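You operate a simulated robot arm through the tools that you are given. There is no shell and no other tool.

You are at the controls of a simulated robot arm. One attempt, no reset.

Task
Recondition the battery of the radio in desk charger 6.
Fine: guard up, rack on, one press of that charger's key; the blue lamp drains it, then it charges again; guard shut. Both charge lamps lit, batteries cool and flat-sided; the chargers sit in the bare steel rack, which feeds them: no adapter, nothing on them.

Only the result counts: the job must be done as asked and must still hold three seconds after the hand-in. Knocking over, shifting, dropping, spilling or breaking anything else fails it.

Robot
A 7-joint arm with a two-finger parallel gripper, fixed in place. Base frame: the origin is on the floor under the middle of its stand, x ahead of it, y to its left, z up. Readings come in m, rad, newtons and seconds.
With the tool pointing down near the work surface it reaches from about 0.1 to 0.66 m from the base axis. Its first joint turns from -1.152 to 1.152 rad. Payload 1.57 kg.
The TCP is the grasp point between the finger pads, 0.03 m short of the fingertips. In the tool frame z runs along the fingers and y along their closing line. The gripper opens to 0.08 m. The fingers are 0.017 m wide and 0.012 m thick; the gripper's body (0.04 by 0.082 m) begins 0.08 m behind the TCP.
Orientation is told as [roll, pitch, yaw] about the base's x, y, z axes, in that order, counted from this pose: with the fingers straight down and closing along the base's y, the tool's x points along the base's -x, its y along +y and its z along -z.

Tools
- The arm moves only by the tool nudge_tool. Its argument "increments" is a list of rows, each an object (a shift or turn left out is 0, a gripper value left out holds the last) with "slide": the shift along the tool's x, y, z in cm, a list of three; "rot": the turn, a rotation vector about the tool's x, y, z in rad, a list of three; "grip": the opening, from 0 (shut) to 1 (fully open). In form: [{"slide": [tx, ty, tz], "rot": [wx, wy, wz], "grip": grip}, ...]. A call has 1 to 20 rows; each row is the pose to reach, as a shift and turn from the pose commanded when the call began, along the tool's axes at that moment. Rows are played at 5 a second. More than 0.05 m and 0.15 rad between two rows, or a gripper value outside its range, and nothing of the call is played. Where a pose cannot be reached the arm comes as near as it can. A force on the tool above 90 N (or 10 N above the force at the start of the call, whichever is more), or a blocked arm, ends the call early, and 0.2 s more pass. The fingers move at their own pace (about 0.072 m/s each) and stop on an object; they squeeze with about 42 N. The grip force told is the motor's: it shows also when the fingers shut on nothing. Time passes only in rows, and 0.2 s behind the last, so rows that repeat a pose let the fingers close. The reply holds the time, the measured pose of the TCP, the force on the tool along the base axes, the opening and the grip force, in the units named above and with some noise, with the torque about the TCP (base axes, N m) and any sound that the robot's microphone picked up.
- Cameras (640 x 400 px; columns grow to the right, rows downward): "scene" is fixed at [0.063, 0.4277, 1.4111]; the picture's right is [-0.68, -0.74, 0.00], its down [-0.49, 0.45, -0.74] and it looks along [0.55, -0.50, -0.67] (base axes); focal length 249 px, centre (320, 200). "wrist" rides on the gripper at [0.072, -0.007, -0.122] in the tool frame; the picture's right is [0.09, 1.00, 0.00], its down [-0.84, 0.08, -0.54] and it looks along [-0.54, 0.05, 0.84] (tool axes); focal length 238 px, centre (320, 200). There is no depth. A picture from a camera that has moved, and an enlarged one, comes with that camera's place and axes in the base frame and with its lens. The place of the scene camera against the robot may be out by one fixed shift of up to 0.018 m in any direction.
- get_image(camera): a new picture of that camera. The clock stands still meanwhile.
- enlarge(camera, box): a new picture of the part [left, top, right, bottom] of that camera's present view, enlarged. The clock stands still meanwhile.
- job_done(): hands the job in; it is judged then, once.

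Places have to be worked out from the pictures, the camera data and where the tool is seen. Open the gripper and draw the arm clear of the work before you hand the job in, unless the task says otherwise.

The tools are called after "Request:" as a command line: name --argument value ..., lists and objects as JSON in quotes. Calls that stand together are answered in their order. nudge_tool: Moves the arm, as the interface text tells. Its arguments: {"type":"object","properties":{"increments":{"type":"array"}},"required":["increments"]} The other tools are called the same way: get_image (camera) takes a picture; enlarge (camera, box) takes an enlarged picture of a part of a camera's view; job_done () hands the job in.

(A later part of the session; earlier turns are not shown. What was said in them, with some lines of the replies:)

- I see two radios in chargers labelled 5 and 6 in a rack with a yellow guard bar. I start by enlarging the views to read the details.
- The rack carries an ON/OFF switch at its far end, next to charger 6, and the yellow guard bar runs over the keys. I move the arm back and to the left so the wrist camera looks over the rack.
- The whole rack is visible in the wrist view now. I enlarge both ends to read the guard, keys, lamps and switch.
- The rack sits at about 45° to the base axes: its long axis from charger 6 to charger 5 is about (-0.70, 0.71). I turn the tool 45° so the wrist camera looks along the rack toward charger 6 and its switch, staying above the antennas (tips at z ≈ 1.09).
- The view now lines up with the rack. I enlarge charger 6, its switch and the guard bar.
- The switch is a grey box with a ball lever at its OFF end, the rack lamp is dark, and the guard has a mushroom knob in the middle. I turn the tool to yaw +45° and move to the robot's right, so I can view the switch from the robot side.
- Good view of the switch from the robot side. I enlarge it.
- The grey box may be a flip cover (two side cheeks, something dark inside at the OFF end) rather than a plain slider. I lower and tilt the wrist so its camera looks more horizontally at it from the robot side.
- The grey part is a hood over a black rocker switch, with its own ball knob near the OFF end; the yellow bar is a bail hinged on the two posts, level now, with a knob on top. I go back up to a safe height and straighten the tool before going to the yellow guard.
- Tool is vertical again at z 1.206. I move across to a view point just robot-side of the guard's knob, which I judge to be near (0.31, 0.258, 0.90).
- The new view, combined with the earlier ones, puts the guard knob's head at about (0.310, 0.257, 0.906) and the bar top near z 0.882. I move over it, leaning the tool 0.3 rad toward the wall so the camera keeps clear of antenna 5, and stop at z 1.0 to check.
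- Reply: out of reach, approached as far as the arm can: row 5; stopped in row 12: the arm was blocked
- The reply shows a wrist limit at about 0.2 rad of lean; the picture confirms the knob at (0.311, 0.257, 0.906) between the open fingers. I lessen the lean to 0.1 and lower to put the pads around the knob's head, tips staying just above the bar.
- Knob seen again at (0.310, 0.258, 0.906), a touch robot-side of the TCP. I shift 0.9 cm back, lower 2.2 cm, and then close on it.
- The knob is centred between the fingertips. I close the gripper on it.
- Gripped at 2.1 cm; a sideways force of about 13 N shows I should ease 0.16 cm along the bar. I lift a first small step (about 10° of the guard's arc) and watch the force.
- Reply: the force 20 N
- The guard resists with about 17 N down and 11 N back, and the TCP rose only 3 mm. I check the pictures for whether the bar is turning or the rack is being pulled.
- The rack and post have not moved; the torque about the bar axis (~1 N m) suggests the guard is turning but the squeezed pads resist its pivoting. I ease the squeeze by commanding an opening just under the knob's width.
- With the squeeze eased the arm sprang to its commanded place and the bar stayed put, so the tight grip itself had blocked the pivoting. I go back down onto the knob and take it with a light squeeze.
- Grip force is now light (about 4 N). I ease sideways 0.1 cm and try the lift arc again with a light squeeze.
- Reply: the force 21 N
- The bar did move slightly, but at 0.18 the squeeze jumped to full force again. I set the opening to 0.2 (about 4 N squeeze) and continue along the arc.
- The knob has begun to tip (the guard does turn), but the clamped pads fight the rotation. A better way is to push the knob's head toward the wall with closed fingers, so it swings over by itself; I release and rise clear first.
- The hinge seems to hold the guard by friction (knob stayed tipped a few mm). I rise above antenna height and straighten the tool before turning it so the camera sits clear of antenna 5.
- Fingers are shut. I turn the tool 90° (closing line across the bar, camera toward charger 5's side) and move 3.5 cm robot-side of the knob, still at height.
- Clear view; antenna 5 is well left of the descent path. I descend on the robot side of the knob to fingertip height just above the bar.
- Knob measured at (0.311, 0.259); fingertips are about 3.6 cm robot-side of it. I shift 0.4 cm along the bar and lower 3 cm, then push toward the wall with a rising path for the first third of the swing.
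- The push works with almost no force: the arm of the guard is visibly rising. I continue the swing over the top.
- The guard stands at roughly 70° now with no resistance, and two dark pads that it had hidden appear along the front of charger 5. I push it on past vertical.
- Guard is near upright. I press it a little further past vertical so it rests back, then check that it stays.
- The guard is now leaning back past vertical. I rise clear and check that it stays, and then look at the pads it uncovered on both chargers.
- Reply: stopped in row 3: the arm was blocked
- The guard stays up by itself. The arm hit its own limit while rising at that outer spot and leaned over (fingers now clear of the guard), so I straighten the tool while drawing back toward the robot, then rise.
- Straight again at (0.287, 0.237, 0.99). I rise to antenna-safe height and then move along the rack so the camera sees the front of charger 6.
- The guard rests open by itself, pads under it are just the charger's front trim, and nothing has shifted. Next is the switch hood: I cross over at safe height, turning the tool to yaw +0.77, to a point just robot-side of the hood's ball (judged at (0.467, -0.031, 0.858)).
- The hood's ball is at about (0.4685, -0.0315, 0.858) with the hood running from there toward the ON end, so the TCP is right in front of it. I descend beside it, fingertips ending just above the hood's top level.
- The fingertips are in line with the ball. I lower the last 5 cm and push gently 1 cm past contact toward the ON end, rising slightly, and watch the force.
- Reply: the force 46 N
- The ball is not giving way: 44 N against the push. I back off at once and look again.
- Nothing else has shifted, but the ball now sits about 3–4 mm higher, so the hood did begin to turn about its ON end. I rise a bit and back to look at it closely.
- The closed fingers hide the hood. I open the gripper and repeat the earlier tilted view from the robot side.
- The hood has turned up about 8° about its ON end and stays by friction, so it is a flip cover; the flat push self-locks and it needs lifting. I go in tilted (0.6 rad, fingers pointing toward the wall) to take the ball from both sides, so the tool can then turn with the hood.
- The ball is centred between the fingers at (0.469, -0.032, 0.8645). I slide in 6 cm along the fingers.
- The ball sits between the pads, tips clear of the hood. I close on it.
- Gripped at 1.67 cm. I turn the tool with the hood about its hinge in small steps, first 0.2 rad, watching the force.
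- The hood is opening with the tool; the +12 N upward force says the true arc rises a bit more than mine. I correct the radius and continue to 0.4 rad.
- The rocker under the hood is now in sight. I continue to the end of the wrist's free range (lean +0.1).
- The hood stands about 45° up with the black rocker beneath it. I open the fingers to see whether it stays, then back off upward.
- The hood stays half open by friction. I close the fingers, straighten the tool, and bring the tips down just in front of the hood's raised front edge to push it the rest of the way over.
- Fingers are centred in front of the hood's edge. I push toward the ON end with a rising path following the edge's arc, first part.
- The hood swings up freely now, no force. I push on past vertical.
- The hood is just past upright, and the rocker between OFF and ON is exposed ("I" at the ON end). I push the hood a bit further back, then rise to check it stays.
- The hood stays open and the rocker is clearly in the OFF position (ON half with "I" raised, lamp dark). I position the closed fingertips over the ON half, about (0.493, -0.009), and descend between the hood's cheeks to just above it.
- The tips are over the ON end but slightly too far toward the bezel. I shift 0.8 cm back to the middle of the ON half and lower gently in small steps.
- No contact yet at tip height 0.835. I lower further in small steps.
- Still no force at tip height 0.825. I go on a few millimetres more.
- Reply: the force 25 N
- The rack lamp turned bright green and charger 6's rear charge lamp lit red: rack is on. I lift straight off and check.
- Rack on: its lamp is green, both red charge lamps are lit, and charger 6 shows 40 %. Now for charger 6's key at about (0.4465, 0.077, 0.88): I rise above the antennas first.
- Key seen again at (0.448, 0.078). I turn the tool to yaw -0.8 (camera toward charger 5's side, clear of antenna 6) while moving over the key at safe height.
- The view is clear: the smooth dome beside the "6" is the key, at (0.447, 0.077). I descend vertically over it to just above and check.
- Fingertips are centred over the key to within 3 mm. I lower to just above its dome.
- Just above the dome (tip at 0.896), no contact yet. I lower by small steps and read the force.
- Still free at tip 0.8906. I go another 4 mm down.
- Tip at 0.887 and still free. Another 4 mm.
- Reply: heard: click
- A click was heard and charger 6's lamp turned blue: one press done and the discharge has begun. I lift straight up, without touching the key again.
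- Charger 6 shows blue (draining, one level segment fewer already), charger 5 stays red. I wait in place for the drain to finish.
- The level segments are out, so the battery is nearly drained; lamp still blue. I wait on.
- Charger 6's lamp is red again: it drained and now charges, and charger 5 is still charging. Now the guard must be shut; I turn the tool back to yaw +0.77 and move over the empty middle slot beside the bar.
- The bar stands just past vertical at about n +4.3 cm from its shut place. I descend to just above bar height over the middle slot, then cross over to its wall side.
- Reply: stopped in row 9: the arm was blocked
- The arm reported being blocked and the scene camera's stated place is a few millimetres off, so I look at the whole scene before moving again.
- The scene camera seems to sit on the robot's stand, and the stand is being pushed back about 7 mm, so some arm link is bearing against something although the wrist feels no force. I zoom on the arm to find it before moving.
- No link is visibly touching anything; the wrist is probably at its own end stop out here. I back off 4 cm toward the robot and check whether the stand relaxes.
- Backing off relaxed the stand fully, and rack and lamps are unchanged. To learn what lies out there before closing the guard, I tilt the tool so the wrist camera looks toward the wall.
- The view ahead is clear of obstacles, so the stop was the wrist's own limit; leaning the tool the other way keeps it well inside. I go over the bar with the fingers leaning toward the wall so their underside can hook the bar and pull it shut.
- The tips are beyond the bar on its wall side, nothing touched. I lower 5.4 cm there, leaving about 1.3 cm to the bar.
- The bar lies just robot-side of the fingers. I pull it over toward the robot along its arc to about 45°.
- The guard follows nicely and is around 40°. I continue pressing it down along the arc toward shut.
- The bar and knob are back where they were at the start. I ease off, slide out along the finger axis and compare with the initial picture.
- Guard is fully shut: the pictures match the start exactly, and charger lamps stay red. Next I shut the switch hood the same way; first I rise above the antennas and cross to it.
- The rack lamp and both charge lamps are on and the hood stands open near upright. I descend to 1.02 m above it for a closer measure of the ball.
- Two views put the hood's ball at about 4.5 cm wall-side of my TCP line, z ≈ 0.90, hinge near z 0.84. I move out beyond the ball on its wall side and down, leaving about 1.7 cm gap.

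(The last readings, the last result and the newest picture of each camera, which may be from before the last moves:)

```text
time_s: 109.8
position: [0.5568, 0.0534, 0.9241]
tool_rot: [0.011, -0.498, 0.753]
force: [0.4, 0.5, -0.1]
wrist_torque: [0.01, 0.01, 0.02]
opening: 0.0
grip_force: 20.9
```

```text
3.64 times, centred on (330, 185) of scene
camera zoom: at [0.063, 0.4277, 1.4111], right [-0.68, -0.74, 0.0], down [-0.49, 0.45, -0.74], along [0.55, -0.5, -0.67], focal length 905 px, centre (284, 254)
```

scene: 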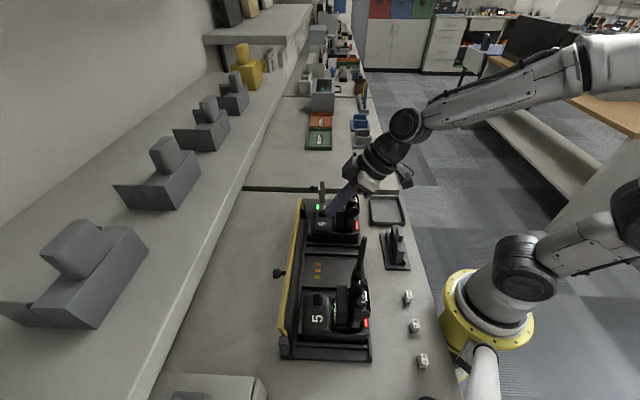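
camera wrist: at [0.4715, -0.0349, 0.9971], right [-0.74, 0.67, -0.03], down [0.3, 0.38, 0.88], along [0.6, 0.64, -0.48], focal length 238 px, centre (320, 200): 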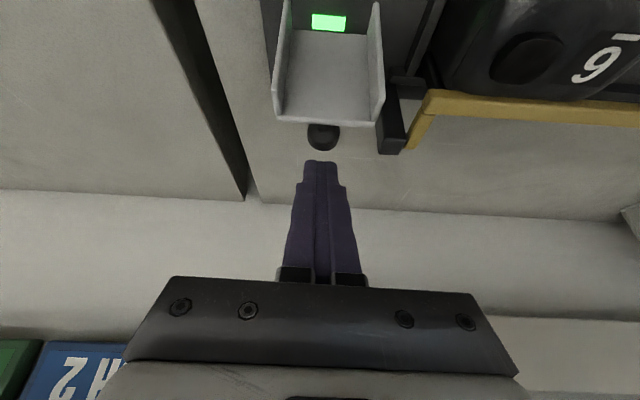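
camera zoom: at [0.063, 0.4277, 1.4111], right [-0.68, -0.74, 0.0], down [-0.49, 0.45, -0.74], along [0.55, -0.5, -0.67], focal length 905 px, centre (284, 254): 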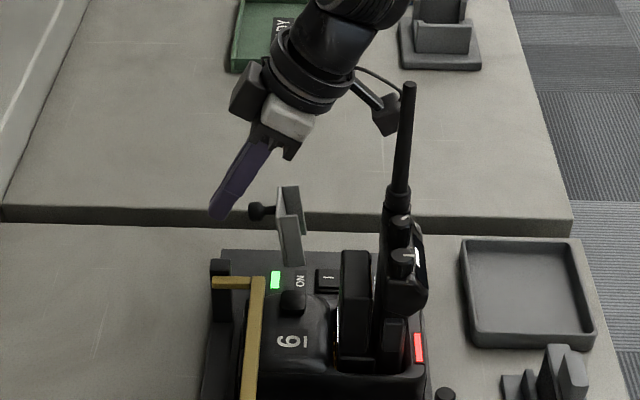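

The fingers are just beyond the ball. I pull it over toward the robot along its arc, first to past upright.

Request:
nudge_tool --increments '[{"slide": [1.0, 0, -0.2]}, {"slide": [2.03, -0.1, -0.4]}, {"slide": [2.73, -0.15, -1.26]}, {"slide": [3.54, -0.15, -2.09]}, {"slide": [4.56, -0.15, -2.7]}, {"slide": [5.63, -0.15, -3.23]}, {"slide": [5.63, -0.15, -3.23]}]'

Request:
enlarge --camera "scene" --box '[280, 130, 380, 240]'

Request:
get_image --camera "wrist"

```text
time_s: 111.4
position: [0.5094, 0.0079, 0.9261]
tool_rot: [0.013, -0.498, 0.752]
force: [0.7, -0.3, 0.3]
wrist_torque: [-0.02, 0.01, 0.01]
opening: 0.0001
grip_force: 21.0
```

```text
3.64 times, centred on (330, 185) of scene
camera zoom: at [0.063, 0.4277, 1.4111], right [-0.68, -0.74, 0.0], down [-0.49, 0.45, -0.74], along [0.55, -0.5, -0.67], focal length 905 px, centre (284, 254)
```

zoom: 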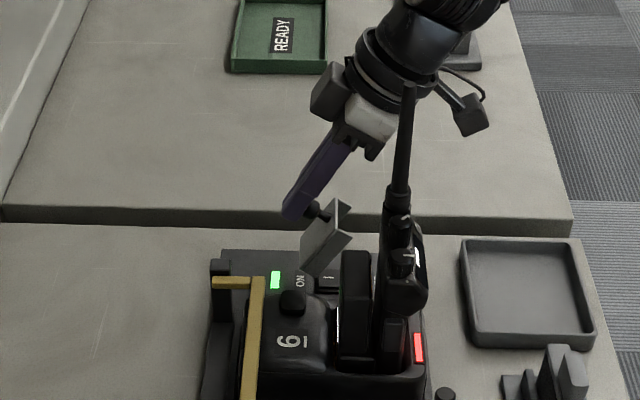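

```text
taken
camera wrist: at [0.4253, -0.0806, 0.9989], right [-0.74, 0.67, -0.03], down [0.3, 0.38, 0.88], along [0.6, 0.64, -0.48], focal length 238 px, centre (320, 200)
```

wrist: 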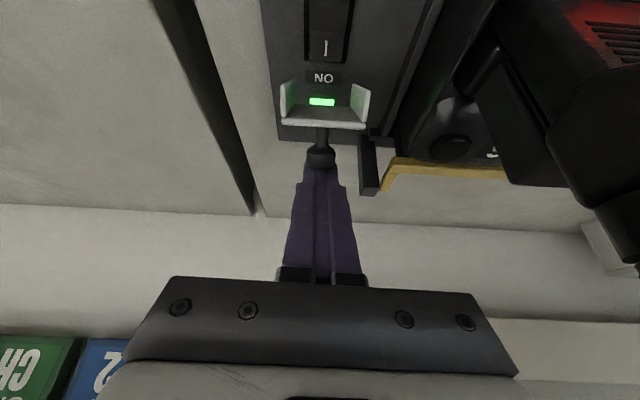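

The hood is swinging shut with no force. I continue along the arc, most of the way down.

Request:
nudge_tool --increments '[{"slide": [0.6, 0, -0.13]}, {"slide": [1.17, 0, -0.25]}, {"slide": [1.77, 0, -0.32]}, {"slide": [2.36, 0, -0.36]}, {"slide": [2.95, 0, -0.3]}, {"slide": [3.54, 0, -0.21]}, {"slide": [4.1, 0, -0.08]}, {"slide": [4.7, 0, 0.11]}, {"slide": [5.25, 0, 0.38]}, {"slide": [5.25, 0, 0.38]}]'

Request:
enlarge --camera "scene" --box '[280, 150, 380, 250]'

Request:
enlarge --camera "wrist" --box '[240, 60, 400, 200]'

```text
time_s: 113.6
position: [0.4776, -0.0216, 0.8989]
tool_rot: [0.011, -0.498, 0.755]
force: [-0.8, -0.9, -0.9]
wrist_torque: [0.01, 0.01, 0.01]
opening: 0.0001
grip_force: 21.5
```

```text
4.00 times, centred on (330, 200) of scene
camera zoom: at [0.063, 0.4277, 1.4111], right [-0.68, -0.74, 0.0], down [-0.49, 0.45, -0.74], along [0.55, -0.5, -0.67], focal length 995 px, centre (280, 200)
```

zoom: 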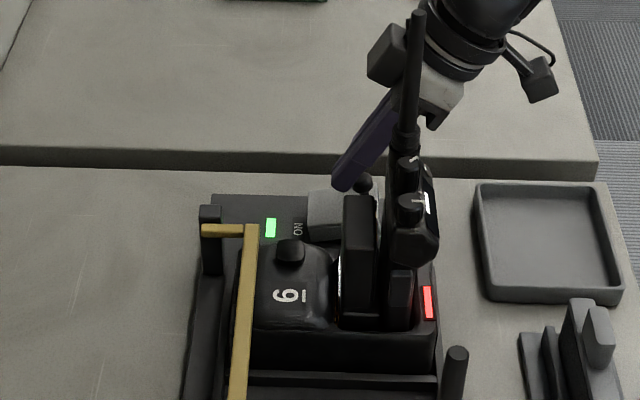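

```text
2.86 times, centred on (320, 130) of wrist
camera zoom: at [0.3938, -0.1109, 0.9707], right [-0.74, 0.67, -0.03], down [0.3, 0.38, 0.88], along [0.6, 0.64, -0.48], focal length 681 px, centre (320, 400)
```

zoom: 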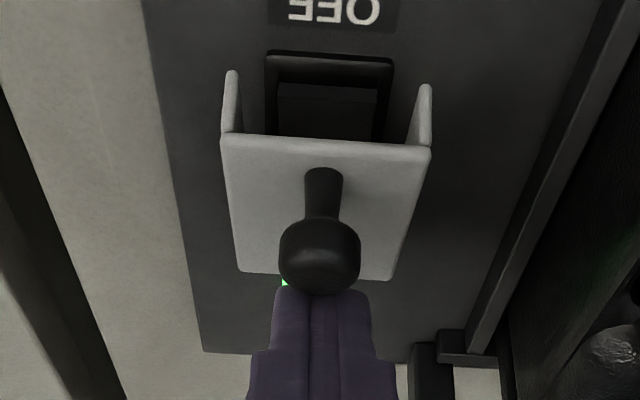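

The hood is about 15° from shut and the rack lamp is still green. I press the last part of the arc.

Request:
nudge_tool --increments '[{"slide": [0.5, 0, 0.3]}, {"slide": [1.0, 0, 0.65]}, {"slide": [1.57, 0, 1.05]}, {"slide": [1.57, 0, 1.05]}]'

Request:
enlarge --camera "scene" --box '[300, 190, 360, 240]'

Request:
enlarge --camera "wrist" --box '[240, 60, 400, 200]'

```text
time_s: 114.6
position: [0.4721, -0.0268, 0.8837]
tool_rot: [0.007, -0.502, 0.756]
force: [5.3, 10.6, 11.5]
wrist_torque: [0.26, -0.1, 0.01]
opening: 0.0001
grip_force: 20.9
```

```text
8.00 times, centred on (330, 215) of scene
camera zoom: at [0.0629, 0.428, 1.411], right [-0.68, -0.74, 0.0], down [-0.49, 0.45, -0.74], along [0.55, -0.5, -0.67], focal length 1991 px, centre (240, 80)
```

zoom: 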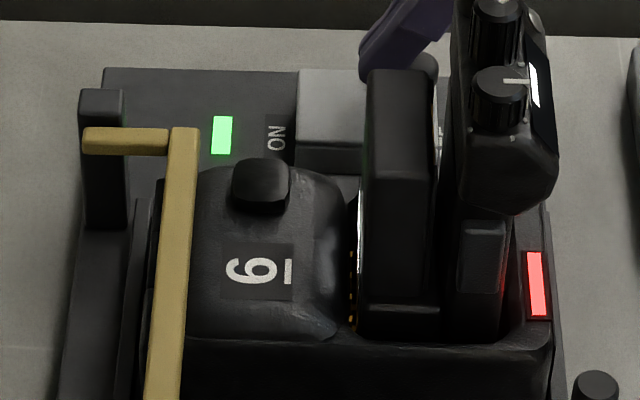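

```text
2.86 times, centred on (320, 130) of wrist
camera zoom: at [0.3884, -0.116, 0.9561], right [-0.74, 0.67, -0.04], down [0.29, 0.38, 0.88], along [0.6, 0.64, -0.48], focal length 681 px, centre (320, 400)
```

zoom: 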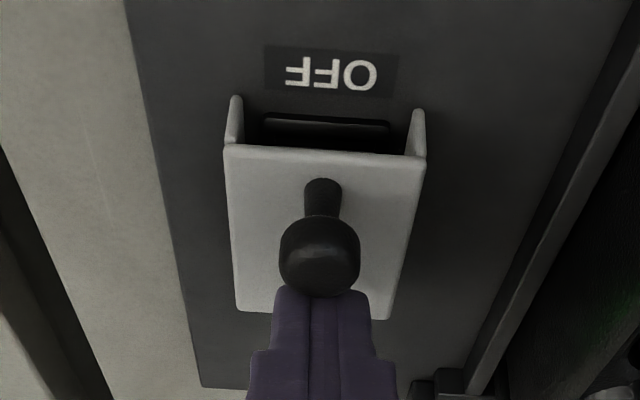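

The hood meets its stop (about 11 N) in its original place, and rack lamp and charger lamp 6 stay lit. I ease off and slide out, then check everything.

Request:
nudge_tool --increments '[{"slide": [-0.4, 0, 0]}, {"slide": [-1.0, 0, -0.3]}, {"slide": [-1.5, 0, -3.0]}, {"slide": [-1.5, 0, -6.5]}, {"slide": [-1.5, 0, -10.0]}, {"slide": [-1.5, 0, -13.5]}, {"slide": [-1.5, 0, -13.5]}]'

Request:
enlarge --camera "scene" --box '[300, 190, 360, 240]'

Request:
get_image --camera "wrist"

Request:
enlarge --camera "wrist" --box '[260, 20, 460, 200]'

```text
time_s: 116.2
position: [0.4336, -0.0628, 1.0066]
tool_rot: [0.012, -0.496, 0.752]
force: [0.9, 1.1, -0.3]
wrist_torque: [0.03, 0.02, -0.01]
opening: 0.0002
grip_force: 20.8
```

```text
8.00 times, centred on (330, 215) of scene
camera zoom: at [0.063, 0.4277, 1.4111], right [-0.68, -0.74, 0.0], down [-0.49, 0.45, -0.74], along [0.55, -0.5, -0.67], focal length 1991 px, centre (240, 80)
```

zoom: 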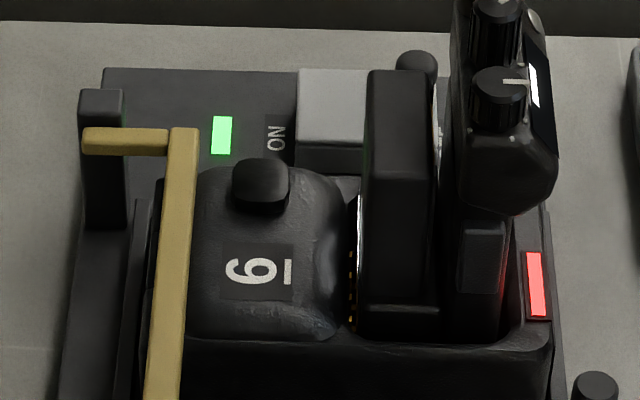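

```text
taken
camera wrist: at [0.3497, -0.1525, 1.0796], right [-0.74, 0.67, -0.03], down [0.3, 0.38, 0.88], along [0.6, 0.64, -0.48], focal length 238 px, centre (320, 200)
```

wrist: 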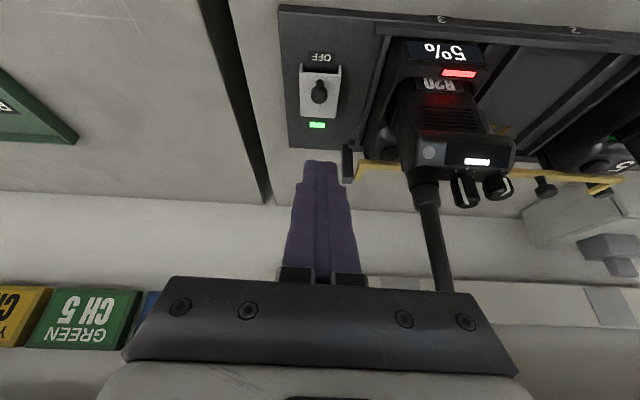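

```text
2.22 times, centred on (360, 110) of wrist
camera zoom: at [0.3497, -0.1525, 1.0796], right [-0.74, 0.67, -0.03], down [0.3, 0.38, 0.88], along [0.6, 0.64, -0.48], focal length 530 px, centre (231, 400)
```

zoom: 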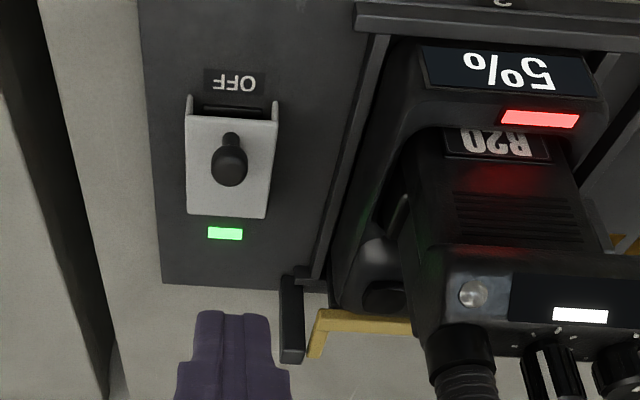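

Charger 6 shows 5 % and rising with its red charge lamp, rack lamp green, hood and guard shut. I draw the arm up and back, straighten it and open the gripper.

Request:
nudge_tool --increments '[{"slide": [0, 0, -3.6], "grip": 0}, {"slide": [0, 0, -7.2], "rot": [0, 0.08, 0], "grip": 0}, {"slide": [0, 0, -10.8], "rot": [0, 0.16, 0], "grip": 0}, {"slide": [0, 0, -14.4], "rot": [0, 0.25, 0], "grip": 0}, {"slide": [-0.1, 0, -18.0], "rot": [0, 0.34, 0], "grip": 0.5}, {"slide": [-0.2, 0, -21.5], "rot": [0, 0.42, 0], "grip": 1}, {"slide": [-0.2, 0, -21.5], "rot": [0, 0.49, 0], "grip": 1}, {"slide": [-0.2, 0, -21.5], "rot": [0, 0.49, 0], "grip": 1}]'

Request:
get_image --camera "scene"

Request:
enlarge --camera "scene" --box '[260, 180, 430, 380]'

Request:
get_image --camera "wrist"

```text
time_s: 118.0
position: [0.363, -0.1351, 1.196]
tool_rot: [0.01, -0.006, 0.76]
force: [-0.3, 0.8, 0.2]
wrist_torque: [0.04, -0.01, 0.0]
opening: 0.0799
grip_force: 0.2
```

```text
taken
```

scene: 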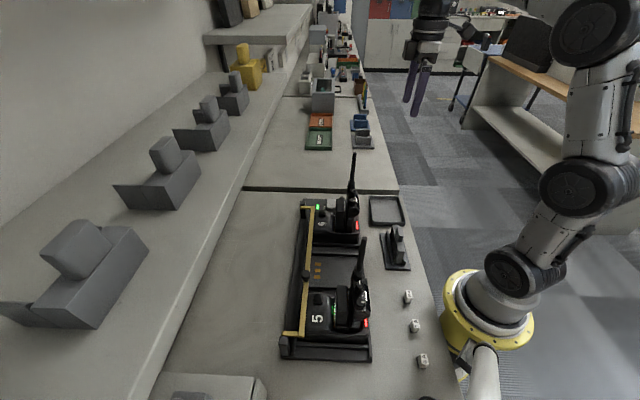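

```text
2.00 times, centred on (345, 280) of scene
camera zoom: at [0.063, 0.4277, 1.4111], right [-0.68, -0.74, 0.0], down [-0.49, 0.45, -0.74], along [0.55, -0.5, -0.67], focal length 498 px, centre (270, 40)
```

zoom: 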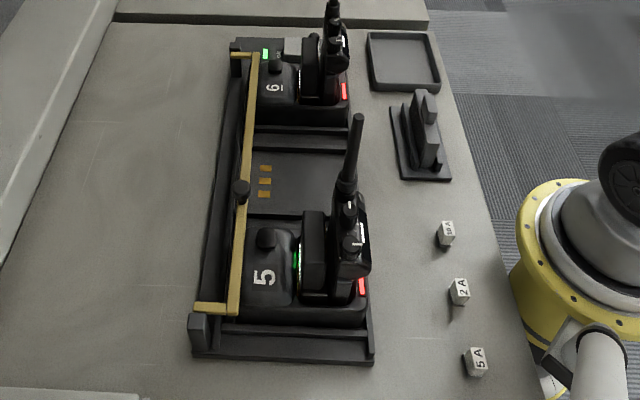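

```text
taken
camera wrist: at [0.3141, -0.1903, 1.318], right [-0.75, 0.66, 0.01], down [0.56, 0.63, 0.55], along [0.36, 0.42, -0.84], focal length 238 px, centre (320, 200)
```

wrist: 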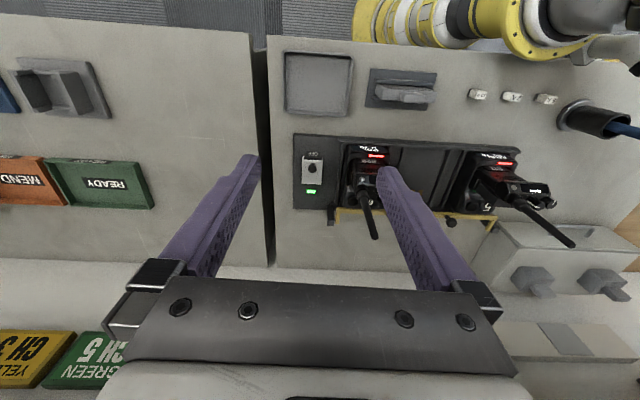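

Everything stands as at the start, with lamps lit. I check the percentages on both displays.

Request:
enlarge --camera "wrist" --box '[340, 135, 400, 185]'

Request:
enlarge --camera "wrist" --box '[460, 140, 530, 190]'

Request:
enlarge --camera "wrist" --box '[290, 140, 340, 210]'

```text
8.00 times, centred on (370, 160) of wrist
camera zoom: at [0.3141, -0.1903, 1.318], right [-0.75, 0.66, 0.01], down [0.56, 0.63, 0.55], along [0.36, 0.42, -0.84], focal length 1907 px, centre (-80, 520)
```

zoom: 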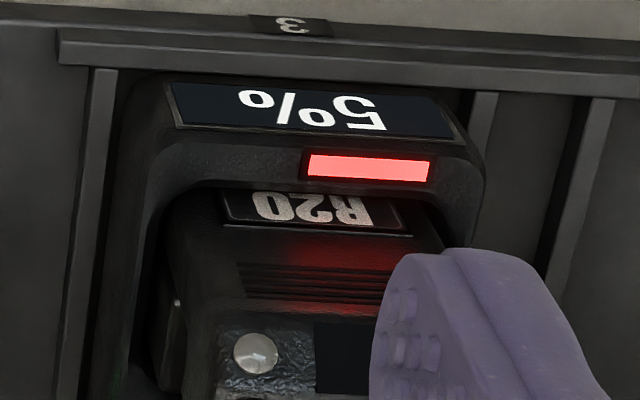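

```text
8.00 times, centred on (495, 165) of wrist
camera zoom: at [0.3141, -0.1903, 1.318], right [-0.75, 0.66, 0.01], down [0.56, 0.63, 0.55], along [0.36, 0.42, -0.84], focal length 1907 px, centre (-1080, 480)
```

zoom: 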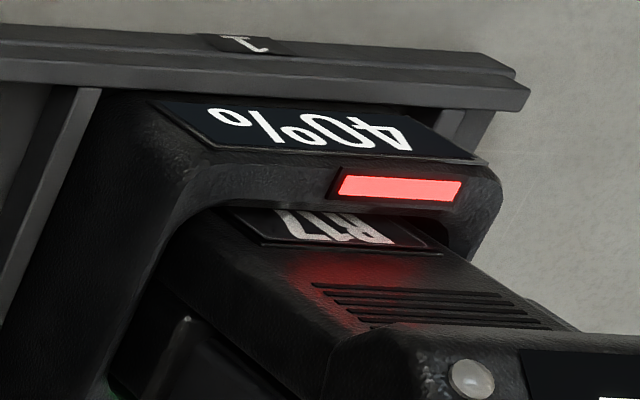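

```text
5.71 times, centred on (315, 175) of wrist
camera zoom: at [0.3141, -0.1903, 1.318], right [-0.75, 0.66, 0.01], down [0.56, 0.63, 0.55], along [0.36, 0.42, -0.84], focal length 1362 px, centre (349, 343)
```

zoom: 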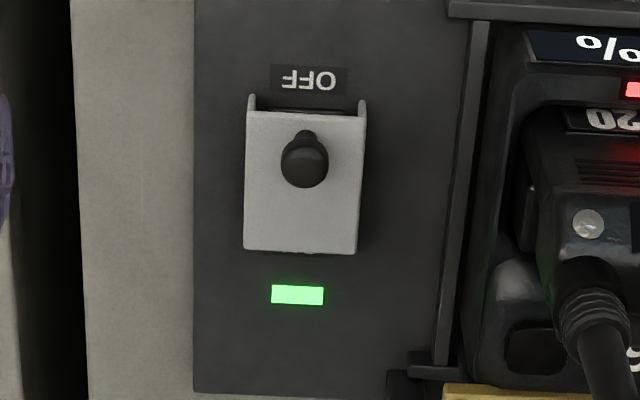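

Charger 6 reads 5 % charging, charger 5 is up to 40 %. I wait a few seconds to confirm the state holds.

Request:
nudge_tool --increments '[{"slide": [0, 0, 0]}, {"slide": [0, 0, 0]}, {"slide": [0, 0, 0]}, {"slide": [0, 0, 0]}, {"slide": [0, 0, 0]}, {"slide": [0, 0, 0]}, {"slide": [0, 0, 0]}, {"slide": [0, 0, 0]}, {"slide": [0, 0, 0]}, {"slide": [0, 0, 0]}, {"slide": [0, 0, 0]}, {"slide": [0, 0, 0]}, {"slide": [0, 0, 0]}, {"slide": [0, 0, 0]}, {"slide": [0, 0, 0]}, {"slide": [0, 0, 0]}, {"slide": [0, 0, 0]}, {"slide": [0, 0, 0]}, {"slide": [0, 0, 0]}, {"slide": [0, 0, 0]}]'

Request:
nudge_tool --increments '[{"slide": [0, 0, 0]}, {"slide": [0, 0, 0]}, {"slide": [0, 0, 0]}, {"slide": [0, 0, 0]}, {"slide": [0, 0, 0]}, {"slide": [0, 0, 0]}, {"slide": [0, 0, 0]}, {"slide": [0, 0, 0]}, {"slide": [0, 0, 0]}, {"slide": [0, 0, 0]}, {"slide": [0, 0, 0]}, {"slide": [0, 0, 0]}, {"slide": [0, 0, 0]}, {"slide": [0, 0, 0]}, {"slide": [0, 0, 0]}, {"slide": [0, 0, 0]}, {"slide": [0, 0, 0]}, {"slide": [0, 0, 0]}, {"slide": [0, 0, 0]}, {"slide": [0, 0, 0]}]'

Request:
enlarge --camera "wrist" --box '[280, 130, 540, 250]'

Request:
enlarge --camera "wrist" --box '[340, 135, 400, 185]'

Request:
enlarge --camera "scene" --box '[260, 180, 430, 380]'

```text
time_s: 122.2
position: [0.3625, -0.1359, 1.1962]
tool_rot: [0.011, -0.008, 0.758]
force: [-0.2, 0.3, -0.5]
wrist_torque: [0.01, 0.03, -0.03]
opening: 0.0799
grip_force: 0.0
```

```text
time_s: 126.4
position: [0.3624, -0.1353, 1.1967]
tool_rot: [0.01, -0.008, 0.758]
force: [0.5, 0.6, 0.0]
wrist_torque: [0.01, -0.01, 0.01]
opening: 0.08
grip_force: 0.1
```

```text
2.46 times, centred on (410, 190) of wrist
camera zoom: at [0.314, -0.1904, 1.3178], right [-0.75, 0.66, 0.01], down [0.55, 0.63, 0.55], along [0.36, 0.42, -0.84], focal length 587 px, centre (98, 225)
```

zoom: 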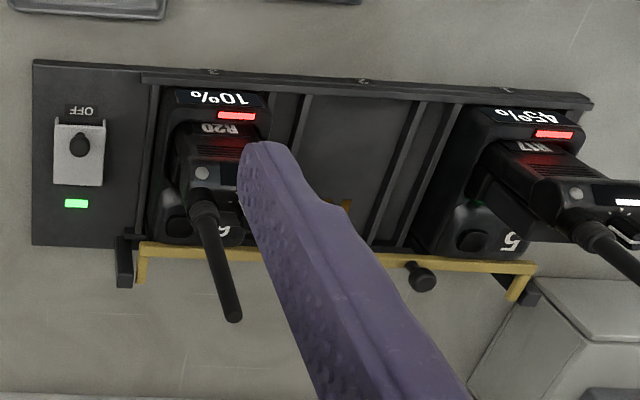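

```text
8.00 times, centred on (370, 160) of wrist
camera zoom: at [0.314, -0.1904, 1.3178], right [-0.75, 0.66, 0.01], down [0.55, 0.63, 0.55], along [0.36, 0.42, -0.84], focal length 1907 px, centre (-80, 520)
```

zoom: 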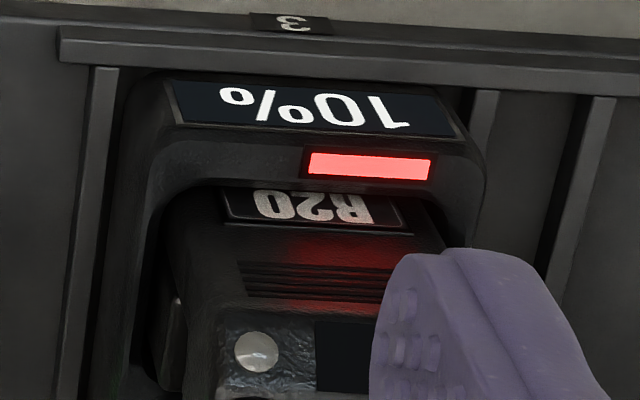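

```text
2.00 times, centred on (345, 280) of scene
camera zoom: at [0.063, 0.4277, 1.4111], right [-0.68, -0.74, 0.0], down [-0.49, 0.45, -0.74], along [0.55, -0.5, -0.67], focal length 498 px, centre (270, 40)
```

zoom: 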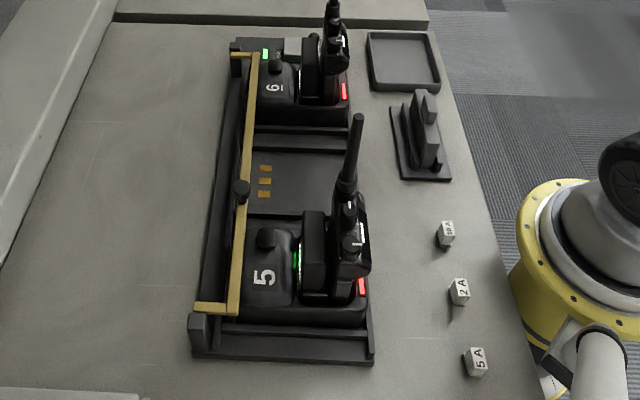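

The battery in charger 6 was drained and is charging again, now at 10 % and rising. Both red charge lamps and the rack lamp are lit, the guard and switch hood are shut, and nothing has shifted. The gripper is open and the arm is clear, so I hand the job in.

Request:
job_done

```text
The job is handed in.
```

The battery of the radio in charger 6 has been drained and is charging again, and I have handed the job in. The hand-in reply gave no verdict.

- **Rack and guard:** I raised the yellow guard, lifted the hood over the rack's switch and switched the rack on. Its lamp turned green and both red charge lamps lit.
- **Recondition:** One press of charger 6's key turned its lamp blue. The battery drained from 40 %, then the lamp went back to red and the battery began to charge. It read 10 % and was rising at the last look.
- **State at hand-in:** The guard and the hood are both shut again and the rack is left on. Charger 5 kept charging throughout and read 45 %. In the pictures nothing else had moved, the gripper was open and the arm was drawn clear.

Two moments to know about:

- **Hood:** My first push on the hood's knob met about 44 N before I backed off; nothing else shifted.
- **Robot stand:** While I was moving to close the guard, the arm reported being blocked and the robot's stand appeared to shift about 7 mm. It came back fully when I backed off, and I did not find out what blocked it.
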